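You operate a simulated robot arm through the tools that you are given. There is no shell and no other tool. Be economical: measure what you need, move in short steps, check, and stop when the job is done.

Carry out the task below with a simulated two-armed robot. There is one attempt and no reset: what you move stays moved.

JOB
Warm the oil named on the steam job card, at its heat, until the pot's lamp turns green.
Fine: cap off into the tray first; shut the pot lid. Set down upright: what you pick out. Where these are worked on the way, their far stop is far enough and under half their travel is too little: pot lid.

It is judged by the outcome, as a careful person would: the job done as asked, and still so three seconds after it is handed in. It fails if anything else is knocked over, pushed out of place, dropped, spilled or broken. A push-on lid holds only when it is set on centred and level and pressed home; a screw cap is set on level and turned clockwise until tight.

ROBOT AND FRAMES
Two 6-joint arms with two-finger parallel grippers on one trunk, on a base that drives. Base frame: it is fixed to the floor where the robot stands at the start and does not move with it; the origin is under the middle of the robot, x ahead of it, y to its left, z up; the surface under the hand at the start is at about z = 860. Units: mm, degrees, N and s.
The left shoulder is at the start at [60, 187, 1297], the right one opposite. With the tool pointing down near the work surface each hand reaches from about 100 to 580 mm from the robot's upright axis, wherever it stands, measured 20 degrees to its own side. Places, roughly: card [900, -1100, 1300]; heat dial [200, -600, 900]; heat panel [200, -600, 900]; inside of the warming pot [400, -600, 900]; pot [400, -600, 1000]; pot lid [400, -600, 1100]. Payload 1.57 kg a hand.
Tool frame (each hand has its own): the origin (TCP) lies between the finger pads and is the grasp point; the fingertips stand 30 mm ahead of it; z points along the fingers, y is the line along which they close. The gripper opens to 110 mm. The fingers are 24 mm wide and 12 mm thick; the gripper's body (48 by 112 mm) begins 78 mm behind the TCP.
Orientation is that of the tool frame in the base frame, as a unit quaternion [x, y, z, w]. With the fingers straight down and closing along the base's y, the tool's x points along the base's -x, its y along +y and its z along -z.

CONTROLS
- The arms move only by the tool send_rows. It takes "left_plan", "right_plan" or both (then of equal length, played together; a hand with none holds still); each is a list of rows, each a list of 3 entries, a list of its own where there are three numbers: the shift along the tool's x, y, z in units of 300 mm (1.0 is 300 mm), then the turn, a rotation vector about the tool's x, y, z in units of 90 degrees (1.0 is 90 degrees), then the finger opening in mm, from 0 to 110. In form: [[[dx, dy, dz], [rx, ry, rz], hand], ...]. A call has 1 to 10 rows; each row is the pose to reach, as a shift and turn from the pose commanded when the call began, along the tool's axes at that moment. A call with a number of a shift or a turn outside -1 to 1 is refused whole. Rows are played at 5 a second. More than 50 mm and 8.6 degrees between two rows, or a gripper value outside its range, and nothing of the call is played. Where a pose cannot be reached the arm comes as near as it can. A force on the tool above 40 N (or 10 N above the force at the start of the call, whichever is more), or a blocked arm, ends the call early, and 0.2 s more pass. The fingers move at their own pace (about 153 mm/s each) and stop on an object; they squeeze with about 38 N. The grip force told is the motor's: it shows also when the fingers shut on nothing. Time passes only in rows, and 0.2 s behind the last, so rows that repeat a pose let the fingers close. The reply holds the time, the measured pose of the TCP, the force on the tool along the base axes, the opening and the grip force, in the units named above and with some noise, with the torque about the TCP (base axes, N m) and any sound that the robot's microphone picked up, and new pictures: "show" is both (left out), scene, wrist or none (wrist: the cameras of the hands that moved).
- Cameras (640 x 400 px; columns grow to the right, rows downward): "scene" is now at [7.4, -21.4, 1832.8]; the picture's right is [-0.48, -0.88, 0.00], its down [-0.72, 0.40, -0.57] and it looks along [0.50, -0.27, -0.82] (base axes); focal length 296 px, centre (320, 200). "left" rides on the left gripper at [70, -16, -141] in its tool frame; the picture's right is [0.23, 0.97, 0.00], its down [-0.86, 0.20, -0.48] and it looks along [-0.47, 0.11, 0.88] (tool axes); focal length 222 px, centre (320, 200). "right" rides on the right gripper at [70, 16, -141] in its tool frame; the picture's right is [-0.23, 0.97, 0.00], its down [-0.86, -0.20, -0.48] and it looks along [-0.47, -0.11, 0.88] (tool axes); focal length 222 px, centre (320, 200).
- move_column(by): slides the trunk up (or, below 0, down) by that many mm; the arms and the scene camera ride with it, the base frame stays. It gives what a move gives, with no picture.
- drive_base(legs): drives the robot by 1 to 6 legs, each [ahead, left, turn to the left] in mm, mm and degrees, along the robot's own axes; the way and the turn of a leg run together, so that a leg with both is an arc; at most 1500 mm and 180 degrees a leg. The arms and the cameras ride along, it lands a little off, and it stops where it bumps. It gives what a move gives, and a new picture of the scene camera.
- head_to(pan, tilt): turns the head with the scene camera to pan (to the left, within 86 degrees either way) and tilt (down, from -29 to 69), counted from straight ahead of the robot. It gives what a move gives, and a new picture of the scene camera.
- measure_at(camera, pixels): for up to 12 pixels [column, row] of the newest picture of that camera ("zoom" is the newest enlarged one), the place [x, y, z] in the base frame of the surface seen there, good to about 2 mm, but the place of the scene camera against the robot may be out by one fixed shift of up to 18 mm in any direction. The clock stands still meanwhile.
- inspect(camera, box): a new picture of the part [left, top, right, bottom] of that camera's present view, enlarged. The clock stands still meanwhile.
- job_done(): hands the job in; it is judged then, once.

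Work in short steps. Measure before you move; look again where a grasp or a placing could have gone wrong, and mend it. You have 80 turns and 260 pictures in all, those below and enlarged ones among them. Open the grippers and draw the arms clear of the work before you hand the job in, unless the task says otherwise; then end with one line.

The tools are called after "Emit:" as name(argument=value, ...) on one line, values as JSON. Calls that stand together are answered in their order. send_rows: Moves the arms, as the interface text tells. Its arguments: {"type":"object","properties":{"left_plan":{"type":"array"},"right_plan":{"type":"array"},"show":{"type":"string","enum":["both","scene","wrist","none"]}},"required":[]} The other tools are called the same way: move_column (by) slides the trunk up or down; drive_base (legs) drives the base; head_to (pan, tilt) turns the head that bears the scene camera; measure_at (camera, pixels) gives the place of the surface under pixels of a picture; inspect (camera, box) takes an enlarged picture of a part of a camera's view; job_done () hands the job in.

At the start:

```text
clock: 0.0
left_tcp_pos: [344.5, -3.3, 1262.3]
left_tcp_rot: [0.0, 1.0, 0.0, 0.0]
left_force: [0.8, 1.3, 1.1]
left_moment: [0.03, 0.0, -0.01]
left_finger_gap: 110.1
left_grasp_force: 0.0
right_tcp_pos: [324.6, -337.6, 1291.9]
right_tcp_rot: [-0.001, 1.0, 0.0, 0.0]
right_force: [0.3, 0.2, 0.6]
right_moment: [0.0, 0.01, 0.01]
right_finger_gap: 110.1
right_grasp_force: 0.1
trunk travel left (down, up): [-925.0, 65.0]
robot x, y, heading: [-4.2, 1.9, 0.3]
head pan, tilt: [-29.0, 55.5]
```

scene: 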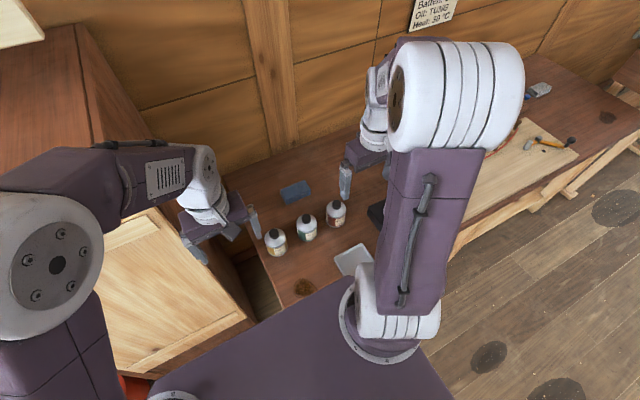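
right: 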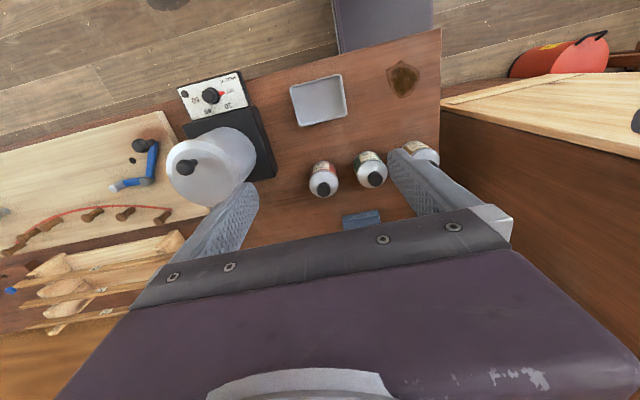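
left: 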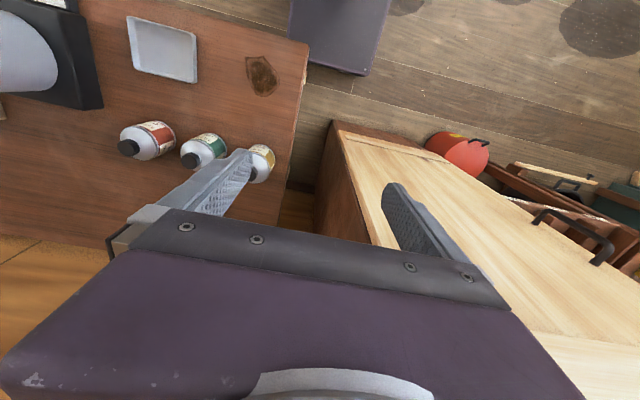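

The card shows at scene (432,14), partly cut off. I turn the head up to read it.

Emit:
head_to(pan=-45, tilt=25)

Emit:
inspect(camera="right", box=[160, 60, 440, 235])

Emit:
inspect(camera="left", box=[100, 100, 300, 225])

```text
clock: 0.9
left_tcp_pos: [343.3, -2.6, 1262.5]
left_tcp_rot: [-0.001, 1.0, 0.0, 0.001]
left_force: [0.6, 0.1, 1.1]
left_moment: [0.0, 0.03, 0.01]
left_finger_gap: 109.9
left_grasp_force: 0.1
right_tcp_pos: [323.9, -338.1, 1291.5]
right_tcp_rot: [0.0, 1.0, 0.0, -0.001]
right_force: [0.0, -0.2, -0.4]
right_moment: [-0.01, -0.01, -0.06]
right_finger_gap: 110.1
right_grasp_force: 0.1
trunk travel left (down, up): [-925.0, 65.0]
robot x, y, heading: [1.1, 0.8, -0.2]
head pan, tilt: [-45.0, 25.0]
```

scene: 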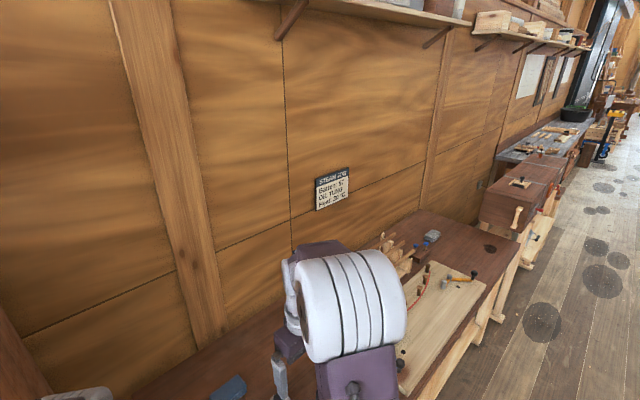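

```text
2.29 times, centred on (300, 148) of right
```

zoom: 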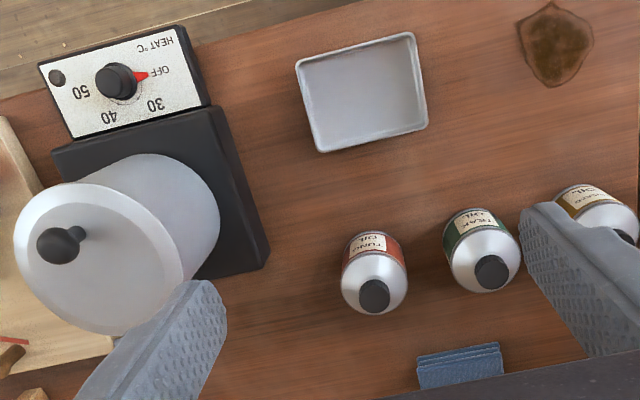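

```text
3.20 times, centred on (200, 162) of left
```

zoom: 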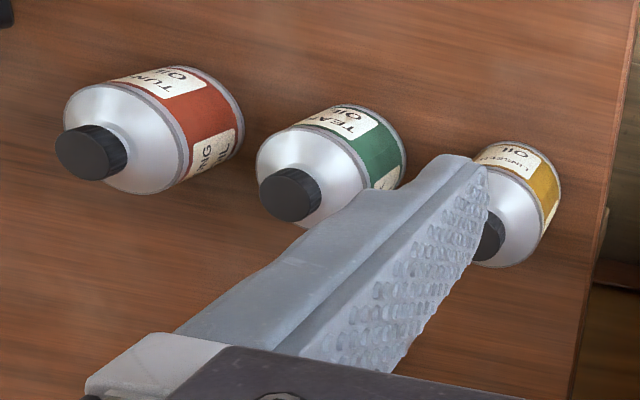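

The card is at scene (332,190); I enlarge it and measure things from the right wrist camera.

Emit:
inspect(camera="scene", box=[300, 160, 364, 215])

Emit:
measure_at(camera="right", pixels=[[323, 189], [322, 178], [318, 102], [292, 86], [348, 114], [211, 96], [221, 94], [187, 167], [250, 118], [375, 178], [300, 215], [200, 145]])

Emit:
measure_at(camera="left", pixels=[[128, 148], [131, 142], [190, 160], [175, 139], [140, 135]])

```text
7.27 times, centred on (332, 188) of scene
```

zoom: 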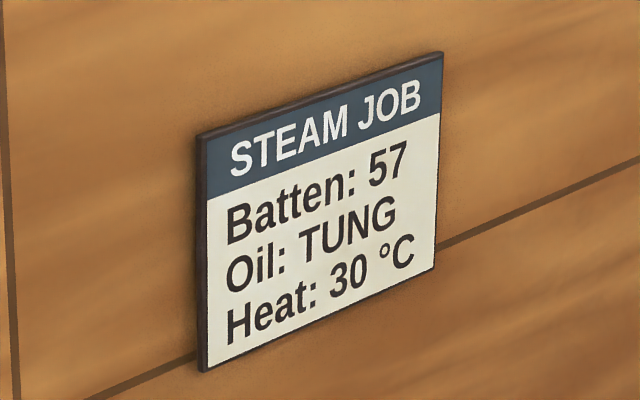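

```text
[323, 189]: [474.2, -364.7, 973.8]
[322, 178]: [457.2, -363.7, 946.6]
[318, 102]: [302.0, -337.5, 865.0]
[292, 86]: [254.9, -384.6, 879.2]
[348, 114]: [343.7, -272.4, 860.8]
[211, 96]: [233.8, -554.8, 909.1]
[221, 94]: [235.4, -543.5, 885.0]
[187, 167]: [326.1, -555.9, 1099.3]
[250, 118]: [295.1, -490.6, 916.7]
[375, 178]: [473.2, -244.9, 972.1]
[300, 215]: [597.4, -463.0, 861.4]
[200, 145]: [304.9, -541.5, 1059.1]
```

```text
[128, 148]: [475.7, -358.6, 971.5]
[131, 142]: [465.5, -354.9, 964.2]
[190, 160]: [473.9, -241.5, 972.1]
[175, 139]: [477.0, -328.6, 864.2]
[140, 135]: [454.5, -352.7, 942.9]
```

Card: TUNG oil, 30 °C. Tung bottle (red) is at about [475,-362], cap top z≈974. I drive right by 300 mm so the pot comes within the right hand's reach.

Emit:
drive_base(legs=[[0, -300, 0]])

Emit:
head_to(pan=-30, tilt=60)

Emit:
send_rows(right_plan=[[[0, 0, 0], [0, 0, 0], 110]], left_plan=[[[0, 0, 0], [0, 0, 0], 110]], show="wrist")

```text
clock: 3.0
left_tcp_pos: [344.5, -305.3, 1262.3]
left_tcp_rot: [-0.001, 1.0, 0.0, 0.0]
left_force: [0.3, -0.1, 0.8]
left_moment: [-0.04, -0.02, 0.0]
left_finger_gap: 110.0
left_grasp_force: 0.1
right_tcp_pos: [325.9, -640.5, 1291.2]
right_tcp_rot: [-0.003, 1.0, 0.0, -0.001]
right_force: [0.7, 0.5, 0.6]
right_moment: [-0.05, 0.02, -0.02]
right_finger_gap: 110.0
right_grasp_force: 0.0
trunk travel left (down, up): [-925.0, 65.0]
robot x, y, heading: [-3.4, -305.4, 0.4]
head pan, tilt: [-45.0, 25.0]
```

scene: 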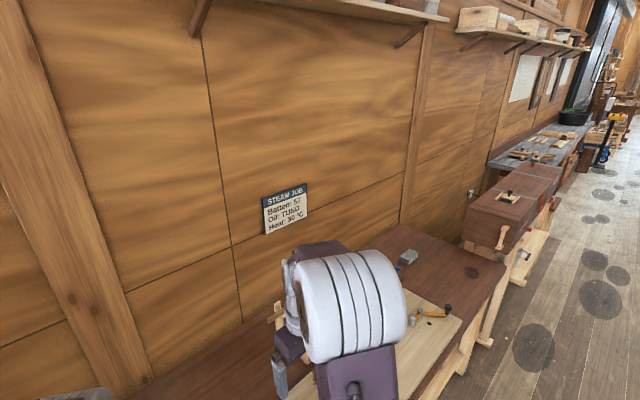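

```text
clock: 4.0
left_tcp_pos: [344.9, -309.0, 1261.6]
left_tcp_rot: [-0.001, 1.0, 0.0, 0.0]
left_force: [-0.6, -0.3, 0.8]
left_moment: [0.01, 0.01, 0.0]
left_finger_gap: 110.0
left_grasp_force: 0.1
right_tcp_pos: [326.8, -642.0, 1289.9]
right_tcp_rot: [-0.001, 1.0, 0.0, 0.0]
right_force: [0.3, -0.1, 0.0]
right_moment: [0.03, -0.01, 0.0]
right_finger_gap: 110.2
right_grasp_force: 0.0
trunk travel left (down, up): [-925.0, 65.0]
robot x, y, heading: [-0.6, -305.9, 0.0]
head pan, tilt: [-30.0, 60.0]
```

scene: 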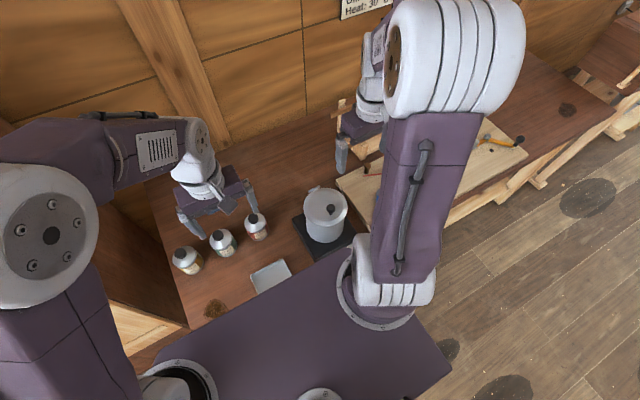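

```text
clock: 4.4
left_tcp_pos: [343.2, -307.5, 1261.9]
left_tcp_rot: [-0.002, 1.0, 0.0, 0.0]
left_force: [-0.7, -0.4, -0.3]
left_moment: [-0.04, 0.0, -0.01]
left_finger_gap: 110.2
left_grasp_force: 0.1
right_tcp_pos: [326.4, -641.8, 1291.8]
right_tcp_rot: [-0.002, 1.0, 0.0, 0.0]
right_force: [0.1, 0.4, -1.4]
right_moment: [-0.02, 0.0, -0.01]
right_finger_gap: 109.9
right_grasp_force: 0.1
trunk travel left (down, up): [-925.0, 65.0]
robot x, y, heading: [3.2, -305.7, 0.4]
head pan, tilt: [-30.0, 60.0]
```

right: 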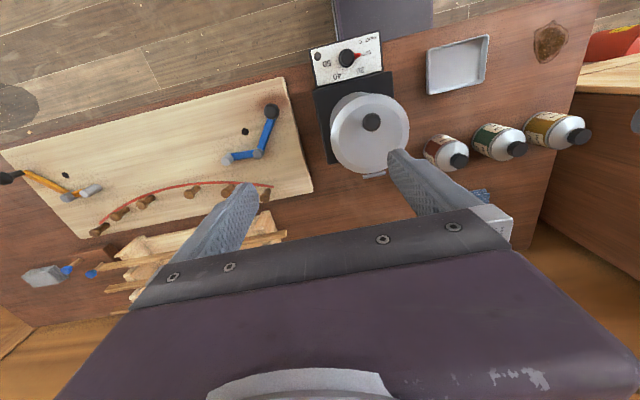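
left: 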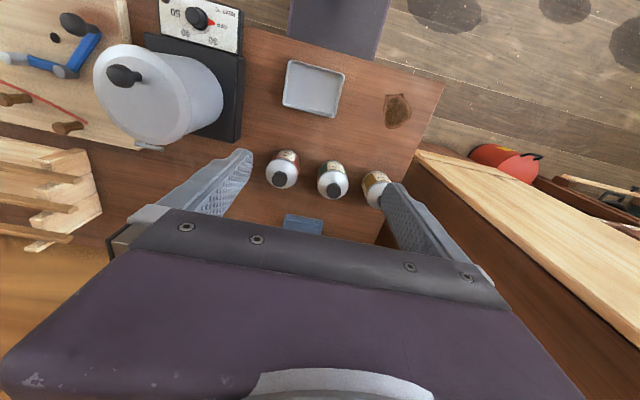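

Emit:
inspect(camera="right", box=[290, 30, 450, 190])

Emit:
inspect(camera="scene", box=[160, 170, 360, 300])

Emit:
measure_at(camera="right", pixels=[[372, 123], [372, 175], [334, 125], [407, 125], [370, 94], [371, 168], [348, 58], [360, 57], [457, 68], [318, 57]])

Emit:
inspect(camera="left", box=[90, 0, 250, 155])

```text
2.50 times, centred on (370, 110) of right
```

zoom: 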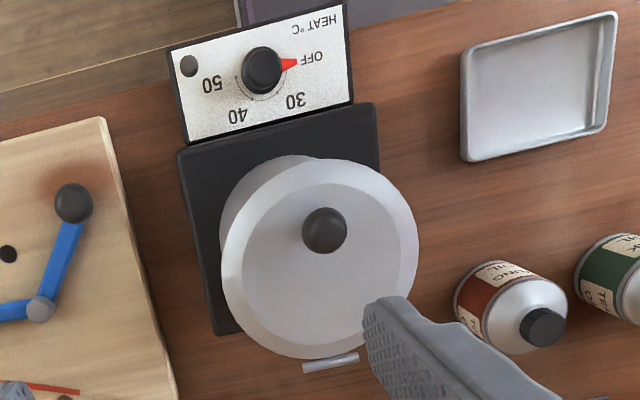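

```text
3.08 times, centred on (260, 235) of scene
```

zoom: 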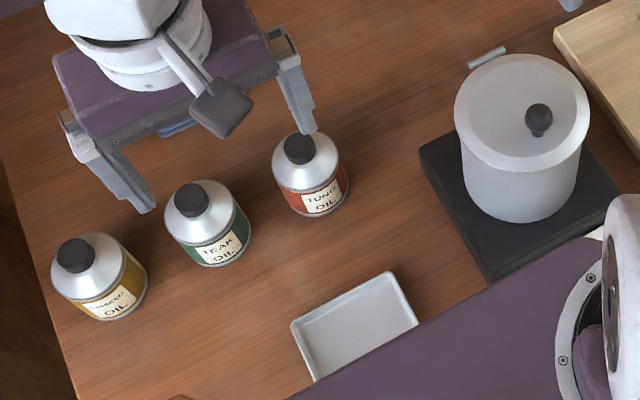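

```text
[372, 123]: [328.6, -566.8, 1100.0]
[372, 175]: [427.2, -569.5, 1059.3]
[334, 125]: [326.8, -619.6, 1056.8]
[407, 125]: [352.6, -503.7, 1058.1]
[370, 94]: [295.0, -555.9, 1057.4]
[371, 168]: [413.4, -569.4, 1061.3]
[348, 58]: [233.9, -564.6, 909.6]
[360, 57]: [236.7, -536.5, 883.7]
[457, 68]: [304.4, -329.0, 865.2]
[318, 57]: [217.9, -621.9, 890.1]
```

```text
2.58 times, centred on (170, 78) of left
```

zoom: 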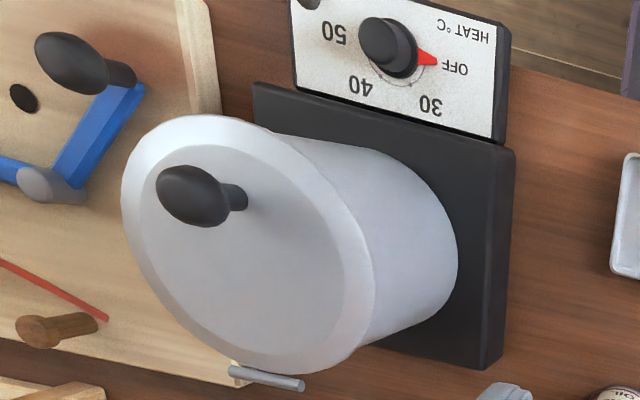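

The lid is hinged at the far side (hinge pin near [427,-570,1059]), knob at front. I measure the bottle from both wrist cameras for grasping.

Emit:
measure_at(camera="left", pixels=[[280, 180], [280, 165], [268, 172], [297, 172], [288, 153], [334, 190], [312, 88], [283, 104], [342, 72], [330, 117], [287, 62]])

Emit:
measure_at(camera="right", pixels=[[459, 161], [452, 150], [440, 150], [446, 141], [432, 158]])

Emit:
inspect(camera="left", box=[250, 140, 310, 200])

```text
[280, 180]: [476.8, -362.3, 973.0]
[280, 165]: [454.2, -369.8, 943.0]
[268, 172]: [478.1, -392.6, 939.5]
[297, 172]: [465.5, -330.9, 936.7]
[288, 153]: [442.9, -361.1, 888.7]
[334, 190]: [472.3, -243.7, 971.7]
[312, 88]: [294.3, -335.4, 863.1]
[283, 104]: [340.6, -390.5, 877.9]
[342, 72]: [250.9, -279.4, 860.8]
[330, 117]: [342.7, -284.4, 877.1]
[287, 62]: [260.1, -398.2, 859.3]
```

```text
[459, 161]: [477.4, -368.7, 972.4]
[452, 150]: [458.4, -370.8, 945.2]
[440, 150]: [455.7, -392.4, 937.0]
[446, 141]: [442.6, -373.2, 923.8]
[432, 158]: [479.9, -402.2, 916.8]
```

```text
6.67 times, centred on (280, 170) of left
```

zoom: 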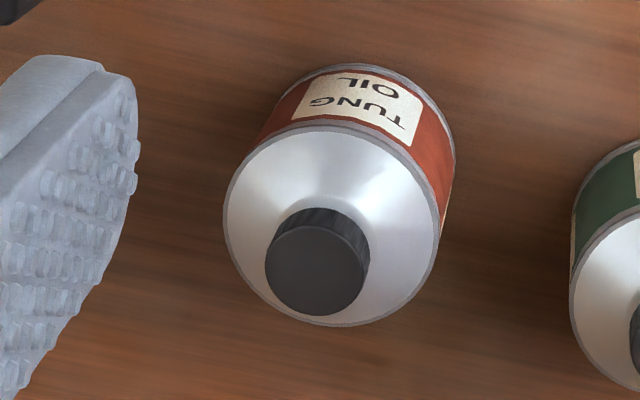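

Bottle centre ≈ [477,-365], radius ≈34, cap top 973. I bring the left hand to a 45° tilted pre-grasp in front of the bottle.

Emit:
send_rows(left_plan=[[[-0.018, -0.027, 0.128], [0, -0.072, 0], 95], [[-0.036, -0.055, 0.255], [0, -0.143, 0], 95], [[-0.054, -0.082, 0.383], [0, -0.214, 0], 95], [[-0.073, -0.11, 0.51], [0, -0.286, 0], 95], [[-0.091, -0.137, 0.638], [0, -0.357, 0], 95], [[-0.109, -0.165, 0.766], [0, -0.429, 0], 95], [[-0.127, -0.192, 0.893], [0, -0.5, 0], 95], [[-0.127, -0.192, 0.893], [0, -0.5, 0], 95]], show="both")

```text
clock: 6.2
left_tcp_pos: [407.7, -410.3, 1000.6]
left_tcp_rot: [-0.002, 0.924, 0.004, 0.383]
left_force: [0.1, 0.6, 0.4]
left_moment: [-0.03, 0.0, -0.02]
left_finger_gap: 94.7
left_grasp_force: 0.1
left hand out of reach, approached as far as the arm can: row 5, 6, 7, 8
right_tcp_pos: [325.5, -641.8, 1290.9]
right_tcp_rot: [-0.001, 1.0, 0.0, 0.0]
right_force: [0.5, 0.5, 0.3]
right_moment: [0.02, -0.05, -0.03]
right_finger_gap: 110.0
right_grasp_force: 0.0
trunk travel left (down, up): [-925.0, 65.0]
robot x, y, heading: [3.5, -306.3, 0.2]
head pan, tilt: [-30.0, 60.0]
```

scene: 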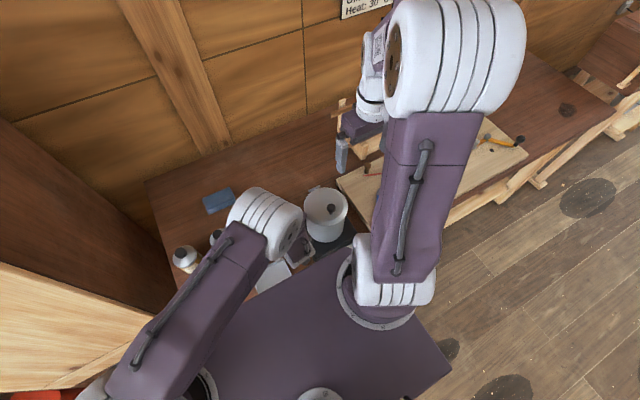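
left: 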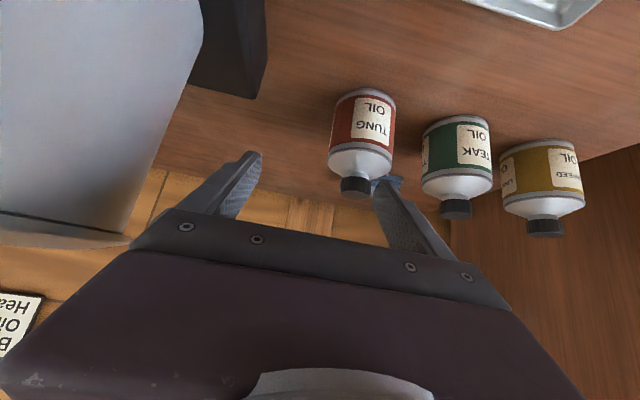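

The pose was too close to the left shoulder and drifted toward the pot. I raise the left hand, then drive left 150 mm for better geometry.

Emit:
send_rows(left_plan=[[[-0.1, 0, -0.1], [0, 0, 0], 95], [[-0.2, 0, -0.2], [0, 0, 0], 95], [[-0.3, 0, -0.3], [0, 0, 0], 95], [[-0.4, 0, -0.4], [0, 0, 0], 95]], show="none")

Emit:
drive_base(legs=[[0, 150, 0]])

```text
clock: 7.2
left_tcp_pos: [409.1, -410.9, 1170.6]
left_tcp_rot: [-0.002, 0.924, 0.001, 0.382]
left_force: [-0.4, 0.1, -0.4]
left_moment: [0.03, 0.07, -0.03]
left_finger_gap: 95.0
left_grasp_force: 0.1
right_tcp_pos: [324.9, -642.4, 1290.7]
right_tcp_rot: [-0.002, 1.0, 0.0, 0.0]
right_force: [-1.2, -0.5, -0.1]
right_moment: [-0.02, 0.0, 0.02]
right_finger_gap: 110.2
right_grasp_force: 0.1
trunk travel left (down, up): [-925.0, 65.0]
robot x, y, heading: [3.3, -302.6, 0.4]
head pan, tilt: [-30.0, 60.0]
```

```text
clock: 8.6
left_tcp_pos: [409.3, -259.2, 1169.1]
left_tcp_rot: [-0.004, 0.924, 0.002, 0.383]
left_force: [0.6, -0.6, -0.3]
left_moment: [0.01, -0.03, 0.03]
left_finger_gap: 94.8
left_grasp_force: 0.1
right_tcp_pos: [326.1, -490.8, 1289.5]
right_tcp_rot: [-0.004, 1.0, 0.002, -0.001]
right_force: [-0.2, -0.2, 0.0]
right_moment: [0.02, 0.04, 0.02]
right_finger_gap: 110.0
right_grasp_force: 0.0
trunk travel left (down, up): [-925.0, 65.0]
robot x, y, heading: [-1.1, -152.0, 0.5]
head pan, tilt: [-30.0, 60.0]
```

scene: 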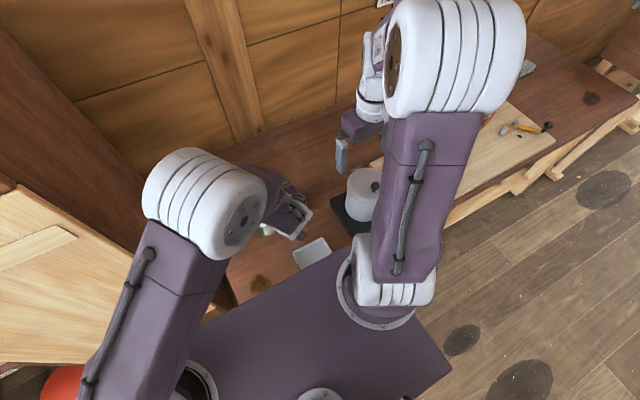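

Now move the left hand to the pre-grasp at about [382,-365,994].

Emit:
send_rows(left_plan=[[[0.095, -0.071, 0.07], [0, 0, 0], 95], [[0.19, -0.141, 0.14], [0, 0, 0], 95], [[0.286, -0.212, 0.209], [0, 0, 0], 95], [[0.381, -0.282, 0.279], [0, 0, 0], 95], [[0.476, -0.353, 0.349], [0, 0, 0], 95], [[0.476, -0.353, 0.349], [0, 0, 0], 95]], show="wrist")

```text
clock: 10.0
left_tcp_pos: [385.0, -362.6, 994.9]
left_tcp_rot: [-0.004, 0.924, 0.002, 0.383]
left_force: [0.7, 0.5, -0.1]
left_moment: [0.02, 0.01, 0.02]
left_finger_gap: 94.8
left_grasp_force: 0.0
right_tcp_pos: [327.5, -487.9, 1291.7]
right_tcp_rot: [-0.005, 1.0, 0.0, 0.0]
right_force: [-0.2, 0.5, -0.2]
right_moment: [0.0, 0.0, 0.0]
right_finger_gap: 110.0
right_grasp_force: 0.0
trunk travel left (down, up): [-925.0, 65.0]
robot x, y, heading: [0.3, -154.6, 0.4]
head pan, tilt: [-30.0, 60.0]
```

left: 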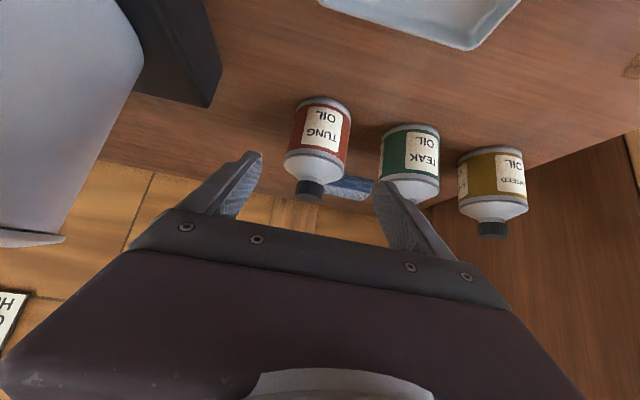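

Emit:
measure_at(camera="left", pixels=[[291, 140], [349, 145], [320, 148], [311, 186], [297, 158], [345, 160], [326, 105], [380, 160], [238, 200], [385, 195]])

```text
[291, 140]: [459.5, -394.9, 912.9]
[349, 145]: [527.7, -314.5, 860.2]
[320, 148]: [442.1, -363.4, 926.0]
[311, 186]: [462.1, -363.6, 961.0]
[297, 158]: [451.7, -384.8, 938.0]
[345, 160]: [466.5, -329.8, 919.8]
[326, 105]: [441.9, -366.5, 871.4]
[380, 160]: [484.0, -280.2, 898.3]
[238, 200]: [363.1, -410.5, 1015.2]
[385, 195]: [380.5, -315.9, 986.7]
```

Bottle centred at y≈-363, front at x≈442. Advance along the fingers 127 mm and close.

Emit:
send_rows(left_plan=[[[0, -0.003, 0.14], [0, 0, 0], 92], [[0, -0.003, 0.28], [0, 0, 0], 92], [[0, -0.003, 0.42], [0, 0, 0], 92], [[0, -0.003, 0.42], [0, 0, 0], 92], [[0, -0.003, 0.42], [0, 0, 0], 60], [[0, -0.003, 0.42], [0, 0, 0], 60], [[0, -0.003, 0.42], [0, 0, 0], 60]], show="wrist")

```text
clock: 10.7
left_tcp_pos: [487.1, -463.0, 1095.8]
left_tcp_rot: [-0.042, 0.892, -0.11, 0.436]
left_force: [-0.6, -0.5, -0.7]
left_moment: [0.02, -0.01, 0.01]
left_finger_gap: 91.6
left_grasp_force: 0.1
left hand out of reach, approached as far as the arm can: row 3
right_tcp_pos: [331.7, -488.7, 1295.4]
right_tcp_rot: [-0.002, 1.0, 0.0, 0.008]
right_force: [6.5, -0.7, 3.3]
right_moment: [0.15, -0.15, -0.35]
right_finger_gap: 109.4
right_grasp_force: 0.0
trunk travel left (down, up): [-925.0, 65.0]
robot x, y, heading: [-1.6, -153.5, 0.5]
head pan, tilt: [-30.0, 60.0]
stopped in row 3 (left hand): the arm was blocked; the commanded pose is now the measured one
```

left: 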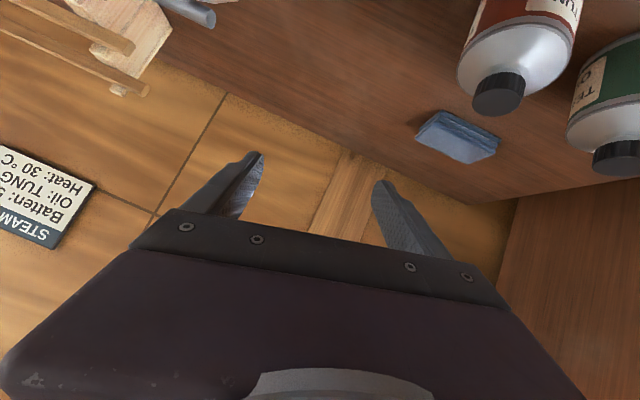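

The left arm swung away and touched the right arm; the bottle still stands. I look before recovering.

Emit:
head_to(pan=-30, tilt=50)

```text
clock: 11.4
left_tcp_pos: [486.3, -461.5, 1096.5]
left_tcp_rot: [-0.041, 0.892, -0.111, 0.436]
left_force: [0.1, -0.3, 0.5]
left_moment: [0.0, 0.01, -0.01]
left_finger_gap: 92.2
left_grasp_force: 0.0
right_tcp_pos: [330.0, -488.5, 1294.8]
right_tcp_rot: [-0.002, 1.0, 0.0, 0.006]
right_force: [11.9, -0.4, 5.6]
right_moment: [0.28, -0.25, -0.72]
right_finger_gap: 109.2
right_grasp_force: 0.0
trunk travel left (down, up): [-925.0, 65.0]
robot x, y, heading: [1.1, -154.4, 0.7]
head pan, tilt: [-30.0, 50.0]
```

scene: 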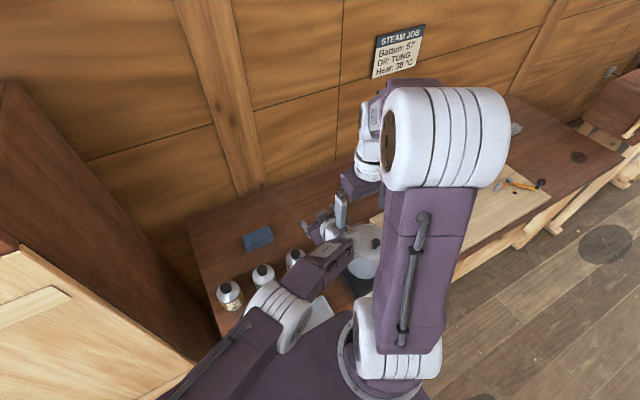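

The left wrist rests by the right fingers. I move the right hand 90 mm away first, then bring the left hand back up to its earlier safe pose.

Emit:
send_rows(right_plan=[[[0, -0.15, 0], [0, 0, 0], 110], [[0, -0.3, 0], [0, 0, 0], 110], [[0, -0.3, 0], [0, 0, 0], 110], [[0, -0.3, 0], [0, 0, 0], 110], [[0, -0.3, 0], [0, 0, 0], 110], [[0, -0.3, 0], [0, 0, 0], 110], [[0, -0.3, 0], [0, 0, 0], 110], [[0, -0.3, 0], [0, 0, 0], 110]], left_plan=[[[0, 0, 0], [0, 0, 0], 92], [[0, 0, 0], [0, 0, 0], 92], [[-0.029, 0.118, -0.091], [-0.023, 0.016, 0.02], 92], [[-0.058, 0.237, -0.182], [-0.045, 0.031, 0.04], 92], [[-0.086, 0.355, -0.272], [-0.068, 0.047, 0.061], 92], [[-0.115, 0.474, -0.363], [-0.09, 0.062, 0.081], 92], [[-0.144, 0.592, -0.454], [-0.113, 0.078, 0.101], 92], [[-0.144, 0.592, -0.454], [-0.113, 0.078, 0.101], 92]], show="scene")

```text
clock: 13.2
left_tcp_pos: [410.9, -261.8, 1166.4]
left_tcp_rot: [-0.003, 0.924, 0.001, 0.382]
left_force: [0.1, 0.4, 1.0]
left_moment: [-0.01, 0.02, 0.02]
left_finger_gap: 91.7
left_grasp_force: 0.1
right_tcp_pos: [328.7, -580.3, 1297.3]
right_tcp_rot: [-0.002, 1.0, 0.001, 0.005]
right_force: [0.9, -0.3, 0.1]
right_moment: [-0.02, 0.02, -0.01]
right_finger_gap: 109.9
right_grasp_force: 0.0
trunk travel left (down, up): [-925.0, 65.0]
robot x, y, heading: [-1.8, -154.1, 0.8]
head pan, tilt: [-30.0, 50.0]
```

scene: 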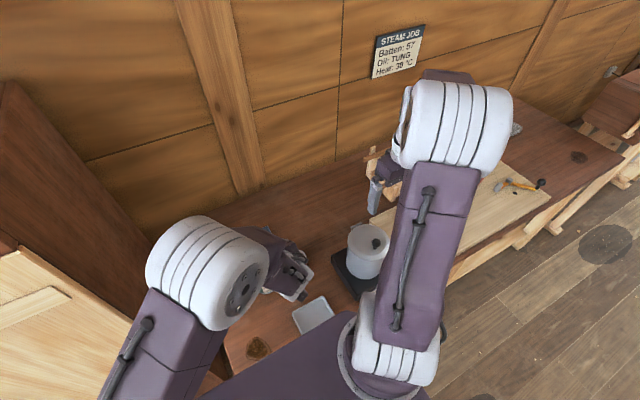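

Recovered. I lower the trunk 60 mm and drive right 60 mm so the tilted grasp sits mid-reach, then step to the pre-grasp.

Emit:
move_column(by=-60)

Emit:
drive_base(legs=[[0, -60, 0]])

```text
clock: 14.2
left_tcp_pos: [411.5, -261.2, 1106.6]
left_tcp_rot: [-0.004, 0.924, 0.001, 0.383]
left_force: [0.4, -0.9, -0.3]
left_moment: [-0.01, -0.01, -0.01]
left_finger_gap: 92.0
left_grasp_force: 0.1
right_tcp_pos: [327.2, -577.8, 1237.4]
right_tcp_rot: [-0.003, 1.0, 0.0, 0.005]
right_force: [-1.1, 0.2, -0.1]
right_moment: [-0.03, 0.0, 0.01]
right_finger_gap: 109.9
right_grasp_force: 0.0
trunk travel left (down, up): [-865.0, 125.0]
robot x, y, heading: [-0.2, -152.7, 0.5]
head pan, tilt: [-30.0, 50.0]
```

```text
clock: 15.2
left_tcp_pos: [410.9, -313.6, 1108.0]
left_tcp_rot: [-0.003, 0.924, -0.002, 0.382]
left_force: [-0.2, 0.1, 0.5]
left_moment: [-0.05, -0.01, -0.03]
left_finger_gap: 92.2
left_grasp_force: 0.1
right_tcp_pos: [327.6, -629.8, 1240.3]
right_tcp_rot: [-0.002, 1.0, -0.003, 0.004]
right_force: [-0.2, 1.0, -0.1]
right_moment: [-0.05, 0.0, 0.0]
right_finger_gap: 110.1
right_grasp_force: 0.1
trunk travel left (down, up): [-865.0, 125.0]
robot x, y, heading: [0.2, -214.4, 0.6]
head pan, tilt: [-30.0, 50.0]
```

scene: 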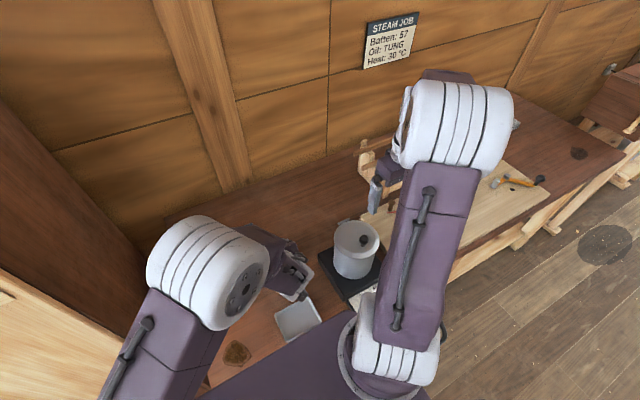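

Move to pre-grasp [385,-364,995].

Emit:
send_rows(left_plan=[[[0.082, -0.042, 0.051], [0, 0, 0], 92], [[0.164, -0.084, 0.103], [0, 0, 0], 92], [[0.246, -0.125, 0.154], [0, 0, 0], 92], [[0.328, -0.167, 0.205], [0, 0, 0], 92], [[0.328, -0.167, 0.205], [0, 0, 0], 92]], show="none")

```text
clock: 16.4
left_tcp_pos: [385.1, -371.7, 991.9]
left_tcp_rot: [-0.003, 0.924, 0.002, 0.383]
left_force: [-0.4, 0.9, 0.3]
left_moment: [0.0, 0.01, 0.0]
left_finger_gap: 91.8
left_grasp_force: 0.1
right_tcp_pos: [327.5, -635.6, 1238.2]
right_tcp_rot: [-0.002, 1.0, 0.0, 0.005]
right_force: [0.1, 0.0, 0.7]
right_moment: [-0.05, -0.03, -0.02]
right_finger_gap: 110.0
right_grasp_force: 0.0
trunk travel left (down, up): [-865.0, 125.0]
robot x, y, heading: [1.6, -214.1, 0.5]
head pan, tilt: [-30.0, 50.0]
```

Reached, y is 7 mm off; I advance only 60 mm with the correction and check.

Emit:
send_rows(left_plan=[[[0, 0.025, 0.05], [0, 0, 0], 92], [[0, 0.025, 0.12], [0, 0, 0], 92], [[0, 0.025, 0.2], [0, 0, 0], 92], [[0, 0.025, 0.2], [0, 0, 0], 92]], show="wrist")

```text
clock: 17.4
left_tcp_pos: [426.6, -363.3, 951.5]
left_tcp_rot: [-0.003, 0.924, 0.001, 0.383]
left_force: [-0.5, -0.6, 0.0]
left_moment: [0.01, -0.01, 0.0]
left_finger_gap: 92.0
left_grasp_force: 0.0
right_tcp_pos: [327.3, -638.3, 1237.0]
right_tcp_rot: [-0.002, 1.0, 0.001, 0.006]
right_force: [-0.3, -0.6, 0.0]
right_moment: [-0.01, 0.01, 0.0]
right_finger_gap: 109.8
right_grasp_force: 0.0
trunk travel left (down, up): [-865.0, 125.0]
robot x, y, heading: [2.9, -215.0, 0.5]
head pan, tilt: [-30.0, 50.0]
```

left: 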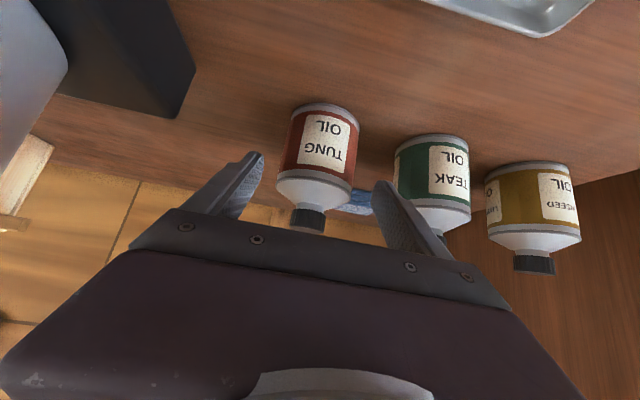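

Aligned. Advance the last 66 mm.

Emit:
send_rows(left_plan=[[[0, 0, 0.06], [0, 0, 0], 92], [[0, 0, 0.12], [0, 0, 0], 92], [[0, 0, 0.17], [0, 0, 0], 92], [[0, 0, 0.22], [0, 0, 0], 92], [[0, 0, 0.22], [0, 0, 0], 92]], show="wrist")

```text
clock: 18.6
left_tcp_pos: [474.9, -366.0, 903.2]
left_tcp_rot: [-0.003, 0.924, 0.001, 0.382]
left_force: [0.0, 0.1, -0.4]
left_moment: [-0.01, -0.02, 0.02]
left_finger_gap: 91.9
left_grasp_force: 0.1
right_tcp_pos: [327.8, -636.1, 1236.5]
right_tcp_rot: [-0.001, 1.0, 0.001, 0.005]
right_force: [-0.6, -0.5, -0.2]
right_moment: [0.02, -0.04, 0.03]
right_finger_gap: 109.9
right_grasp_force: 0.1
trunk travel left (down, up): [-865.0, 125.0]
robot x, y, heading: [-1.8, -210.2, 0.5]
head pan, tilt: [-30.0, 50.0]
```

left: 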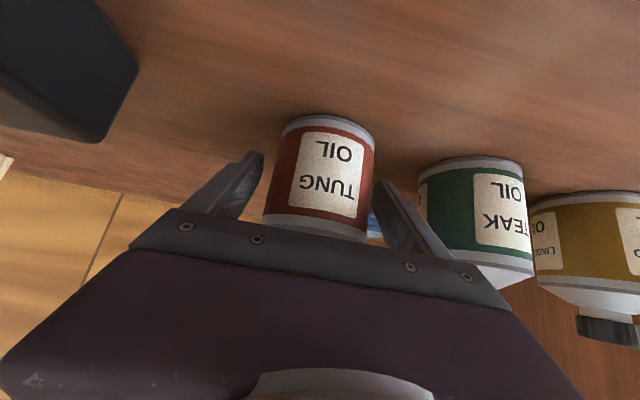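

Bottle is between the fingers; close gently.

Emit:
send_rows(left_plan=[[[0, 0, 0], [0, 0, 0], 80], [[0, 0, 0], [0, 0, 0], 72], [[0, 0, 0], [0, 0, 0], 64], [[0, 0, 0], [0, 0, 0], 60], [[0, 0, 0], [0, 0, 0], 60]], show="wrist")

```text
clock: 19.8
left_tcp_pos: [474.0, -364.3, 902.6]
left_tcp_rot: [-0.003, 0.924, 0.001, 0.382]
left_force: [0.5, 0.8, 0.0]
left_moment: [-0.1, 0.0, 0.03]
left_finger_gap: 71.3
left_grasp_force: 38.1
right_tcp_pos: [328.1, -637.9, 1236.4]
right_tcp_rot: [-0.002, 1.0, 0.0, 0.006]
right_force: [0.6, -0.9, 0.0]
right_moment: [-0.01, -0.01, 0.01]
right_finger_gap: 109.9
right_grasp_force: 0.0
trunk travel left (down, up): [-865.0, 125.0]
robot x, y, heading: [0.5, -213.3, 0.3]
head pan, tilt: [-30.0, 50.0]
```

left: 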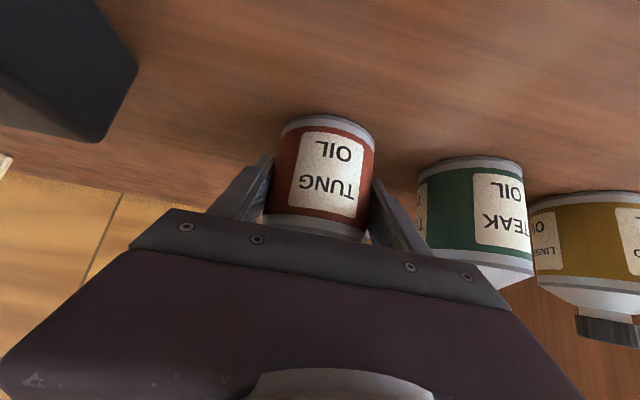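

Held (71 mm). Now look where the left arm stands relative to the right hand's path to the cap.

Emit:
head_to(pan=-15, tilt=55)

Emit:
send_rows(right_plan=[[[-0.15, 0, 0], [0, 0, 0], 60], [[-0.3, 0, 0], [0, 0, 0], 60], [[-0.45, 0, 0], [0, 0, 0], 60], [[-0.45, 0.15, 0], [0, 0, 0], 60], [[-0.45, 0.15, 0], [0, 0, 0], 60]], show="both")

```text
clock: 20.6
left_tcp_pos: [474.3, -365.1, 903.5]
left_tcp_rot: [-0.003, 0.924, 0.002, 0.382]
left_force: [1.9, 0.4, -0.1]
left_moment: [-0.05, -0.01, 0.06]
left_finger_gap: 71.6
left_grasp_force: 38.0
right_tcp_pos: [327.9, -637.3, 1237.4]
right_tcp_rot: [-0.002, 1.0, 0.0, 0.005]
right_force: [-0.1, -0.2, 0.8]
right_moment: [-0.01, 0.03, 0.01]
right_finger_gap: 109.8
right_grasp_force: 0.0
trunk travel left (down, up): [-865.0, 125.0]
robot x, y, heading: [2.2, -212.7, 0.4]
head pan, tilt: [-15.0, 55.0]
```

scene: 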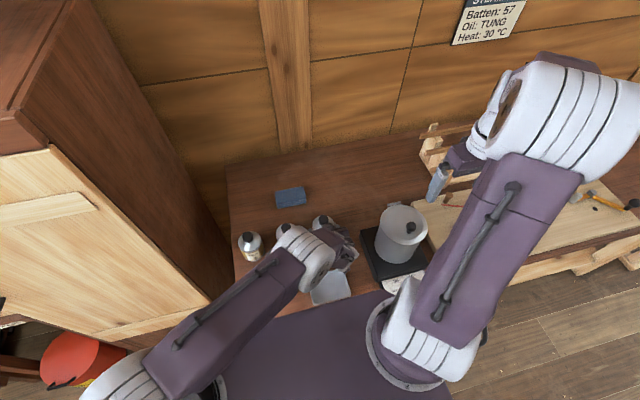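

```text
clock: 21.8
left_tcp_pos: [473.9, -364.3, 902.3]
left_tcp_rot: [-0.003, 0.924, 0.002, 0.382]
left_force: [-4.4, 3.0, 5.1]
left_moment: [-0.18, 0.02, -0.09]
left_finger_gap: 71.3
left_grasp_force: 38.3
right_tcp_pos: [462.9, -589.7, 1237.5]
right_tcp_rot: [-0.002, 1.0, 0.001, 0.005]
right_force: [0.1, -0.3, 1.0]
right_moment: [0.0, -0.01, 0.02]
right_finger_gap: 59.8
right_grasp_force: 0.1
trunk travel left (down, up): [-865.0, 125.0]
robot x, y, heading: [1.0, -213.3, 0.5]
head pan, tilt: [-15.0, 55.0]
```

scene: 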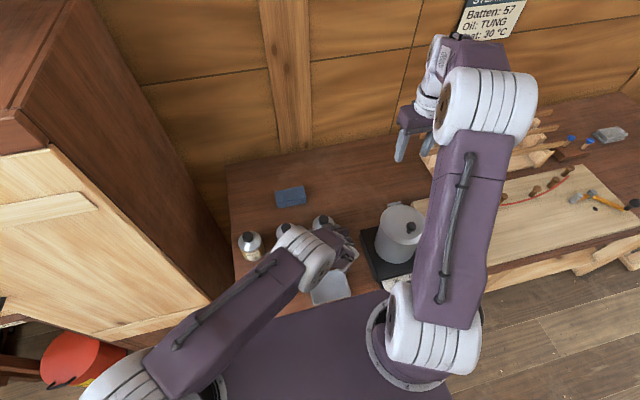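
right: 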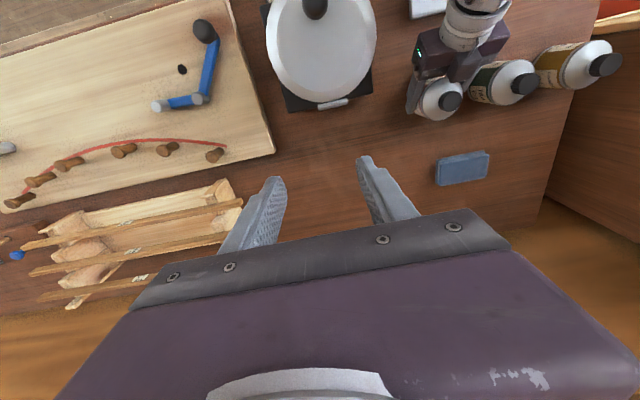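

The way to the cap is free (left forearm is low). Measure the cap at (452,101).

Emit:
measure_at(camera="right", pixels=[[452, 101], [447, 93], [459, 104], [442, 88]])

Emit:
send_rows(right_plan=[[[-0.01, 0.125, 0], [0, 0, 0], 60], [[-0.02, 0.25, 0.05], [0, 0, 0], 60], [[-0.03, 0.375, 0.1], [0, 0, 0], 60], [[-0.04, 0.5, 0.15], [0, 0, 0], 60], [[-0.047, 0.625, 0.2], [0, 0, 0], 60], [[-0.047, 0.75, 0.25], [0, 0, 0], 60], [[-0.047, 0.75, 0.35], [0, 0, 0], 60], [[-0.047, 0.75, 0.35], [0, 0, 0], 60]], show="both")

```text
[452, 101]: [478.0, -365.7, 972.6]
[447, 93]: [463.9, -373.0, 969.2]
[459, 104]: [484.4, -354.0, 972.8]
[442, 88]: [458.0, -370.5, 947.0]
```

```text
clock: 23.6
left_tcp_pos: [475.5, -364.2, 903.4]
left_tcp_rot: [-0.003, 0.924, 0.001, 0.382]
left_force: [-0.5, -0.8, 0.0]
left_moment: [-0.12, -0.02, 0.01]
left_finger_gap: 71.4
left_grasp_force: 38.4
right_tcp_pos: [478.7, -366.8, 1133.5]
right_tcp_rot: [-0.002, 1.0, 0.0, 0.006]
right_force: [0.4, 1.1, 0.3]
right_moment: [-0.02, 0.02, 0.06]
right_finger_gap: 60.1
right_grasp_force: 0.0
trunk travel left (down, up): [-865.0, 125.0]
robot x, y, heading: [-2.6, -210.9, 0.6]
head pan, tilt: [-15.0, 55.0]
```

scene: 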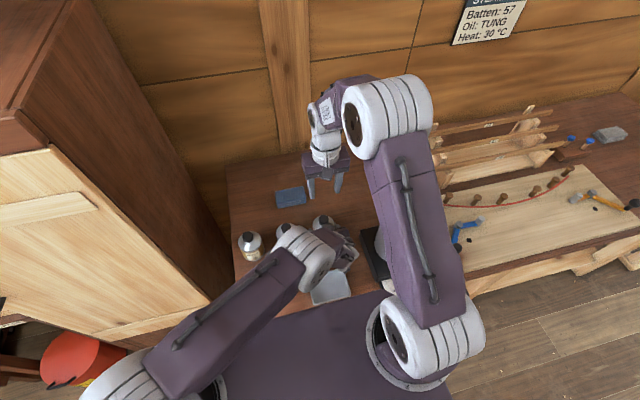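
right: 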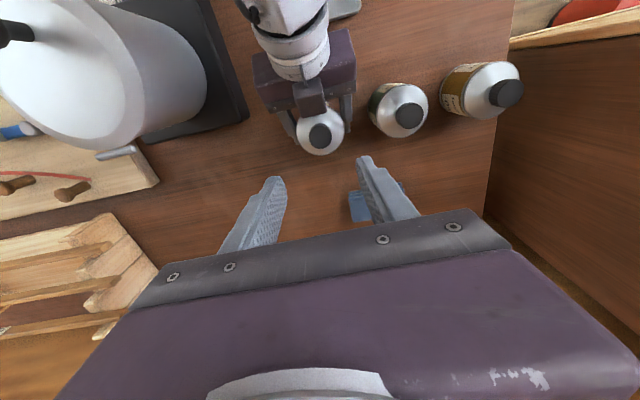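

Cap at [478,-365,972.7]. I pre-turn the right hand clockwise ~77° while descending to z≈984 with fingers open 60.

Emit:
send_rows(right_plan=[[[0.003, 0.005, 0.06], [0, 0, 0.095], 60], [[0.003, 0.005, 0.12], [0, 0, 0.19], 60], [[0.003, 0.005, 0.18], [0, 0, 0.285], 60], [[0.003, 0.005, 0.24], [0, 0, 0.38], 60], [[0.003, 0.005, 0.3], [0, 0, 0.475], 60], [[0.003, 0.005, 0.35], [0, 0, 0.57], 60], [[0.003, 0.005, 0.4], [0, 0, 0.665], 60], [[0.003, 0.005, 0.44], [0, 0, 0.76], 60], [[0.003, 0.005, 0.47], [0, 0, 0.855], 60], [[0.003, 0.005, 0.495], [0, 0, 0.855], 60]], show="both")

```text
clock: 25.1
left_tcp_pos: [472.5, -363.8, 901.9]
left_tcp_rot: [-0.004, 0.924, 0.003, 0.383]
left_force: [-2.3, 3.1, 6.5]
left_moment: [-0.58, 0.4, -0.03]
left_finger_gap: 71.1
left_grasp_force: 38.4
right_tcp_pos: [479.8, -367.0, 1027.0]
right_tcp_rot: [0.454, 0.891, 0.005, 0.01]
right_force: [-0.6, -6.0, 2.1]
right_moment: [-0.22, 0.1, 0.23]
right_finger_gap: 63.2
right_grasp_force: 1.7
trunk travel left (down, up): [-865.0, 125.0]
robot x, y, heading: [-1.0, -213.3, 0.3]
head pan, tilt: [-15.0, 55.0]
stopped in row 7 (right hand): the force on the tool passed its limit at 50 N (the readings are from after the stop); the commanded pose is now the measured one
```

scene: 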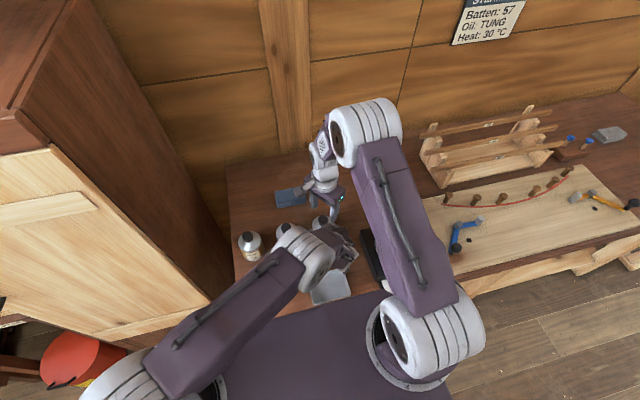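
right: 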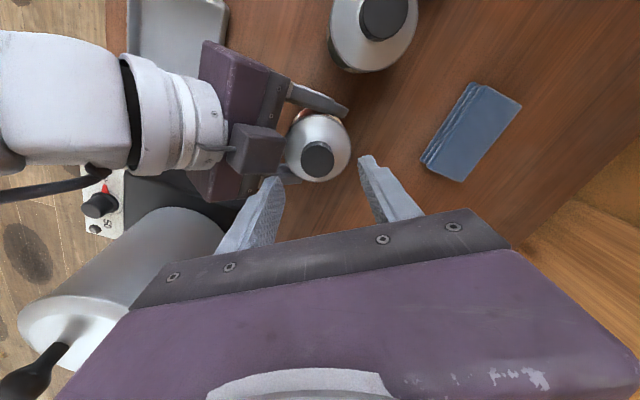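

The right finger touched the dark block on the left gripper's top (~(255,150)). Back up, and measure how near the block comes to the cap.

Emit:
measure_at(camera="right", pixels=[[283, 137], [278, 165], [240, 125], [232, 165], [318, 160], [255, 150], [300, 175]])

Emit:
send_rows(right_plan=[[[0, 0, -0.08], [0, 0, 0], 60], [[0, 0, -0.16], [0, 0, -0.09], 60], [[0, 0, -0.16], [0, 0, -0.18], 60], [[0, 0, -0.16], [0, 0, -0.27], 60], [[0, 0, -0.16], [0, 0, -0.36], 60], [[0, 0, -0.16], [0, 0, -0.45], 60], [[0, 0, -0.16], [0, 0, -0.53], 60], [[0, 0, -0.16], [0, 0, -0.6], 60], [[0, 0, -0.16], [0, 0, -0.6], 60]], show="wrist")

```text
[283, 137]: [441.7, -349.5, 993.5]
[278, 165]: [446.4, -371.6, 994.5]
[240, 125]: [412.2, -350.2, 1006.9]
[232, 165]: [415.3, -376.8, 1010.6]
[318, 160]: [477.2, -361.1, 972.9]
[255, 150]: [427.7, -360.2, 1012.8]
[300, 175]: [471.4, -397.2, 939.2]
```

```text
clock: 27.1
left_tcp_pos: [473.1, -365.0, 903.0]
left_tcp_rot: [-0.004, 0.924, 0.003, 0.381]
left_force: [0.3, -2.6, 10.4]
left_moment: [-0.53, -0.01, 0.01]
left_finger_gap: 71.2
left_grasp_force: 37.4
right_tcp_pos: [478.2, -364.4, 1073.7]
right_tcp_rot: [-0.001, 1.0, 0.0, 0.011]
right_force: [0.4, -0.6, 1.4]
right_moment: [0.0, 0.04, 0.04]
right_finger_gap: 60.2
right_grasp_force: 0.0
trunk travel left (down, up): [-865.0, 125.0]
robot x, y, heading: [4.2, -213.7, 0.5]
head pan, tilt: [-15.0, 55.0]
```

right: 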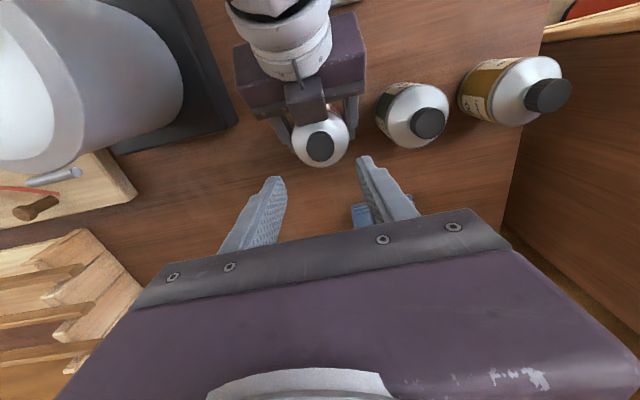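

Block's tip is at x≈446, only ~32 mm from the cap axis. I release the bottle, back the left hand off 13 mm along its axis and regrip, for turning room.

Emit:
send_rows(left_plan=[[[0, 0, 0], [0, 0, 0], 80], [[0, 0, 0], [0, 0, 0], 80], [[0, 0, -0.022], [0, 0, 0], 80], [[0, 0, -0.045], [0, 0, 0], 80], [[0, 0, -0.045], [0, 0, 0], 80], [[0, 0, -0.045], [0, 0, 0], 60], [[0, 0, -0.045], [0, 0, 0], 60], [[0, 0, -0.045], [0, 0, 0], 60]], show="none")

Emit:
inspect(camera="right", box=[220, 40, 460, 190])

```text
clock: 28.9
left_tcp_pos: [464.6, -362.5, 910.1]
left_tcp_rot: [-0.004, 0.924, 0.002, 0.382]
left_force: [-2.2, -2.7, 6.8]
left_moment: [-0.55, 0.01, -0.19]
left_finger_gap: 71.1
left_grasp_force: 37.9
right_tcp_pos: [478.8, -364.1, 1074.1]
right_tcp_rot: [0.0, 1.0, 0.0, 0.01]
right_force: [0.5, -0.1, 0.5]
right_moment: [0.01, 0.02, -0.02]
right_finger_gap: 60.0
right_grasp_force: 0.1
trunk travel left (down, up): [-865.0, 125.0]
robot x, y, heading: [4.1, -210.3, 0.5]
head pan, tilt: [-15.0, 55.0]
```

```text
2.67 times, centred on (340, 115) of right
```

zoom: 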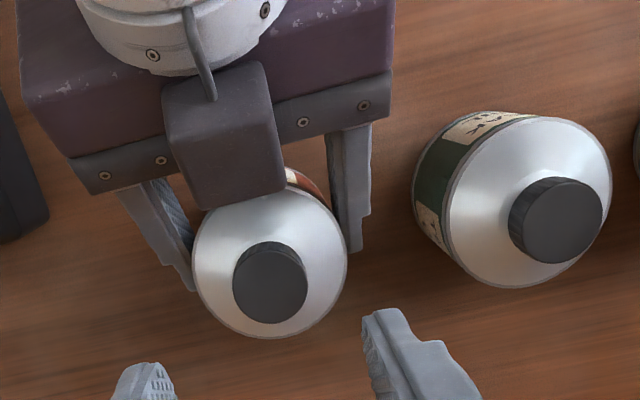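

Measure the cap's present place.

Emit:
measure_at(camera="zoom", pixels=[[275, 280], [240, 285], [305, 285], [272, 318], [230, 185], [280, 180], [270, 245]])

```text
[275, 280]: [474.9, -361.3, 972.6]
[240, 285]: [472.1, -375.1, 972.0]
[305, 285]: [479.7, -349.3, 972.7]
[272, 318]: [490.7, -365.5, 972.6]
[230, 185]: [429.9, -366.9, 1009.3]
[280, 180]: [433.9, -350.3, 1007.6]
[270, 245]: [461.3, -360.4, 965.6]
```

Cap centre [476,-362], radius ~15. Pre-turn +60° at height, then descend straight with 44 mm opening.

Emit:
send_rows(right_plan=[[[0.009, 0.007, 0], [0, 0, 0.095], 44], [[0.009, 0.007, 0], [0, 0, 0.19], 44], [[0.009, 0.007, 0], [0, 0, 0.285], 44], [[0.009, 0.007, 0], [0, 0, 0.38], 44], [[0.009, 0.007, 0], [0, 0, 0.475], 44], [[0.009, 0.007, 0], [0, 0, 0.57], 44], [[0.009, 0.007, 0.05], [0, 0, 0.66], 44], [[0.009, 0.007, 0.15], [0, 0, 0.66], 44], [[0.009, 0.007, 0.24], [0, 0, 0.66], 44], [[0.009, 0.007, 0.3], [0, 0, 0.66], 44]], show="wrist")

```text
clock: 31.1
left_tcp_pos: [463.4, -362.4, 910.4]
left_tcp_rot: [-0.003, 0.924, 0.002, 0.382]
left_force: [-1.1, -3.8, 6.1]
left_moment: [-0.47, 0.02, -0.13]
left_finger_gap: 71.0
left_grasp_force: 38.6
right_tcp_pos: [479.0, -363.3, 984.9]
right_tcp_rot: [0.497, 0.868, 0.005, 0.01]
right_force: [0.5, -0.9, 0.3]
right_moment: [0.02, -0.03, 0.0]
right_finger_gap: 44.0
right_grasp_force: 0.0
trunk travel left (down, up): [-865.0, 125.0]
robot x, y, heading: [-2.8, -211.5, 0.3]
head pan, tilt: [-15.0, 55.0]
```

right: 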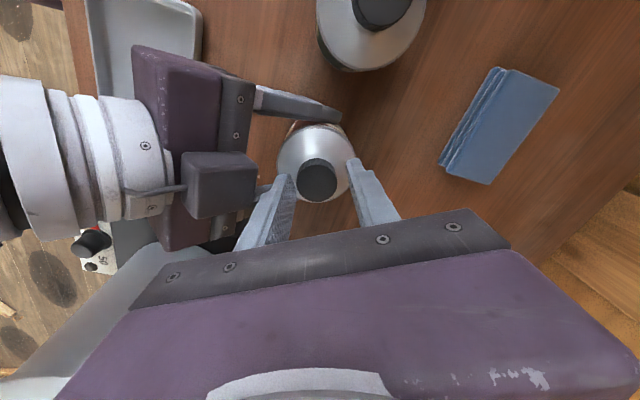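

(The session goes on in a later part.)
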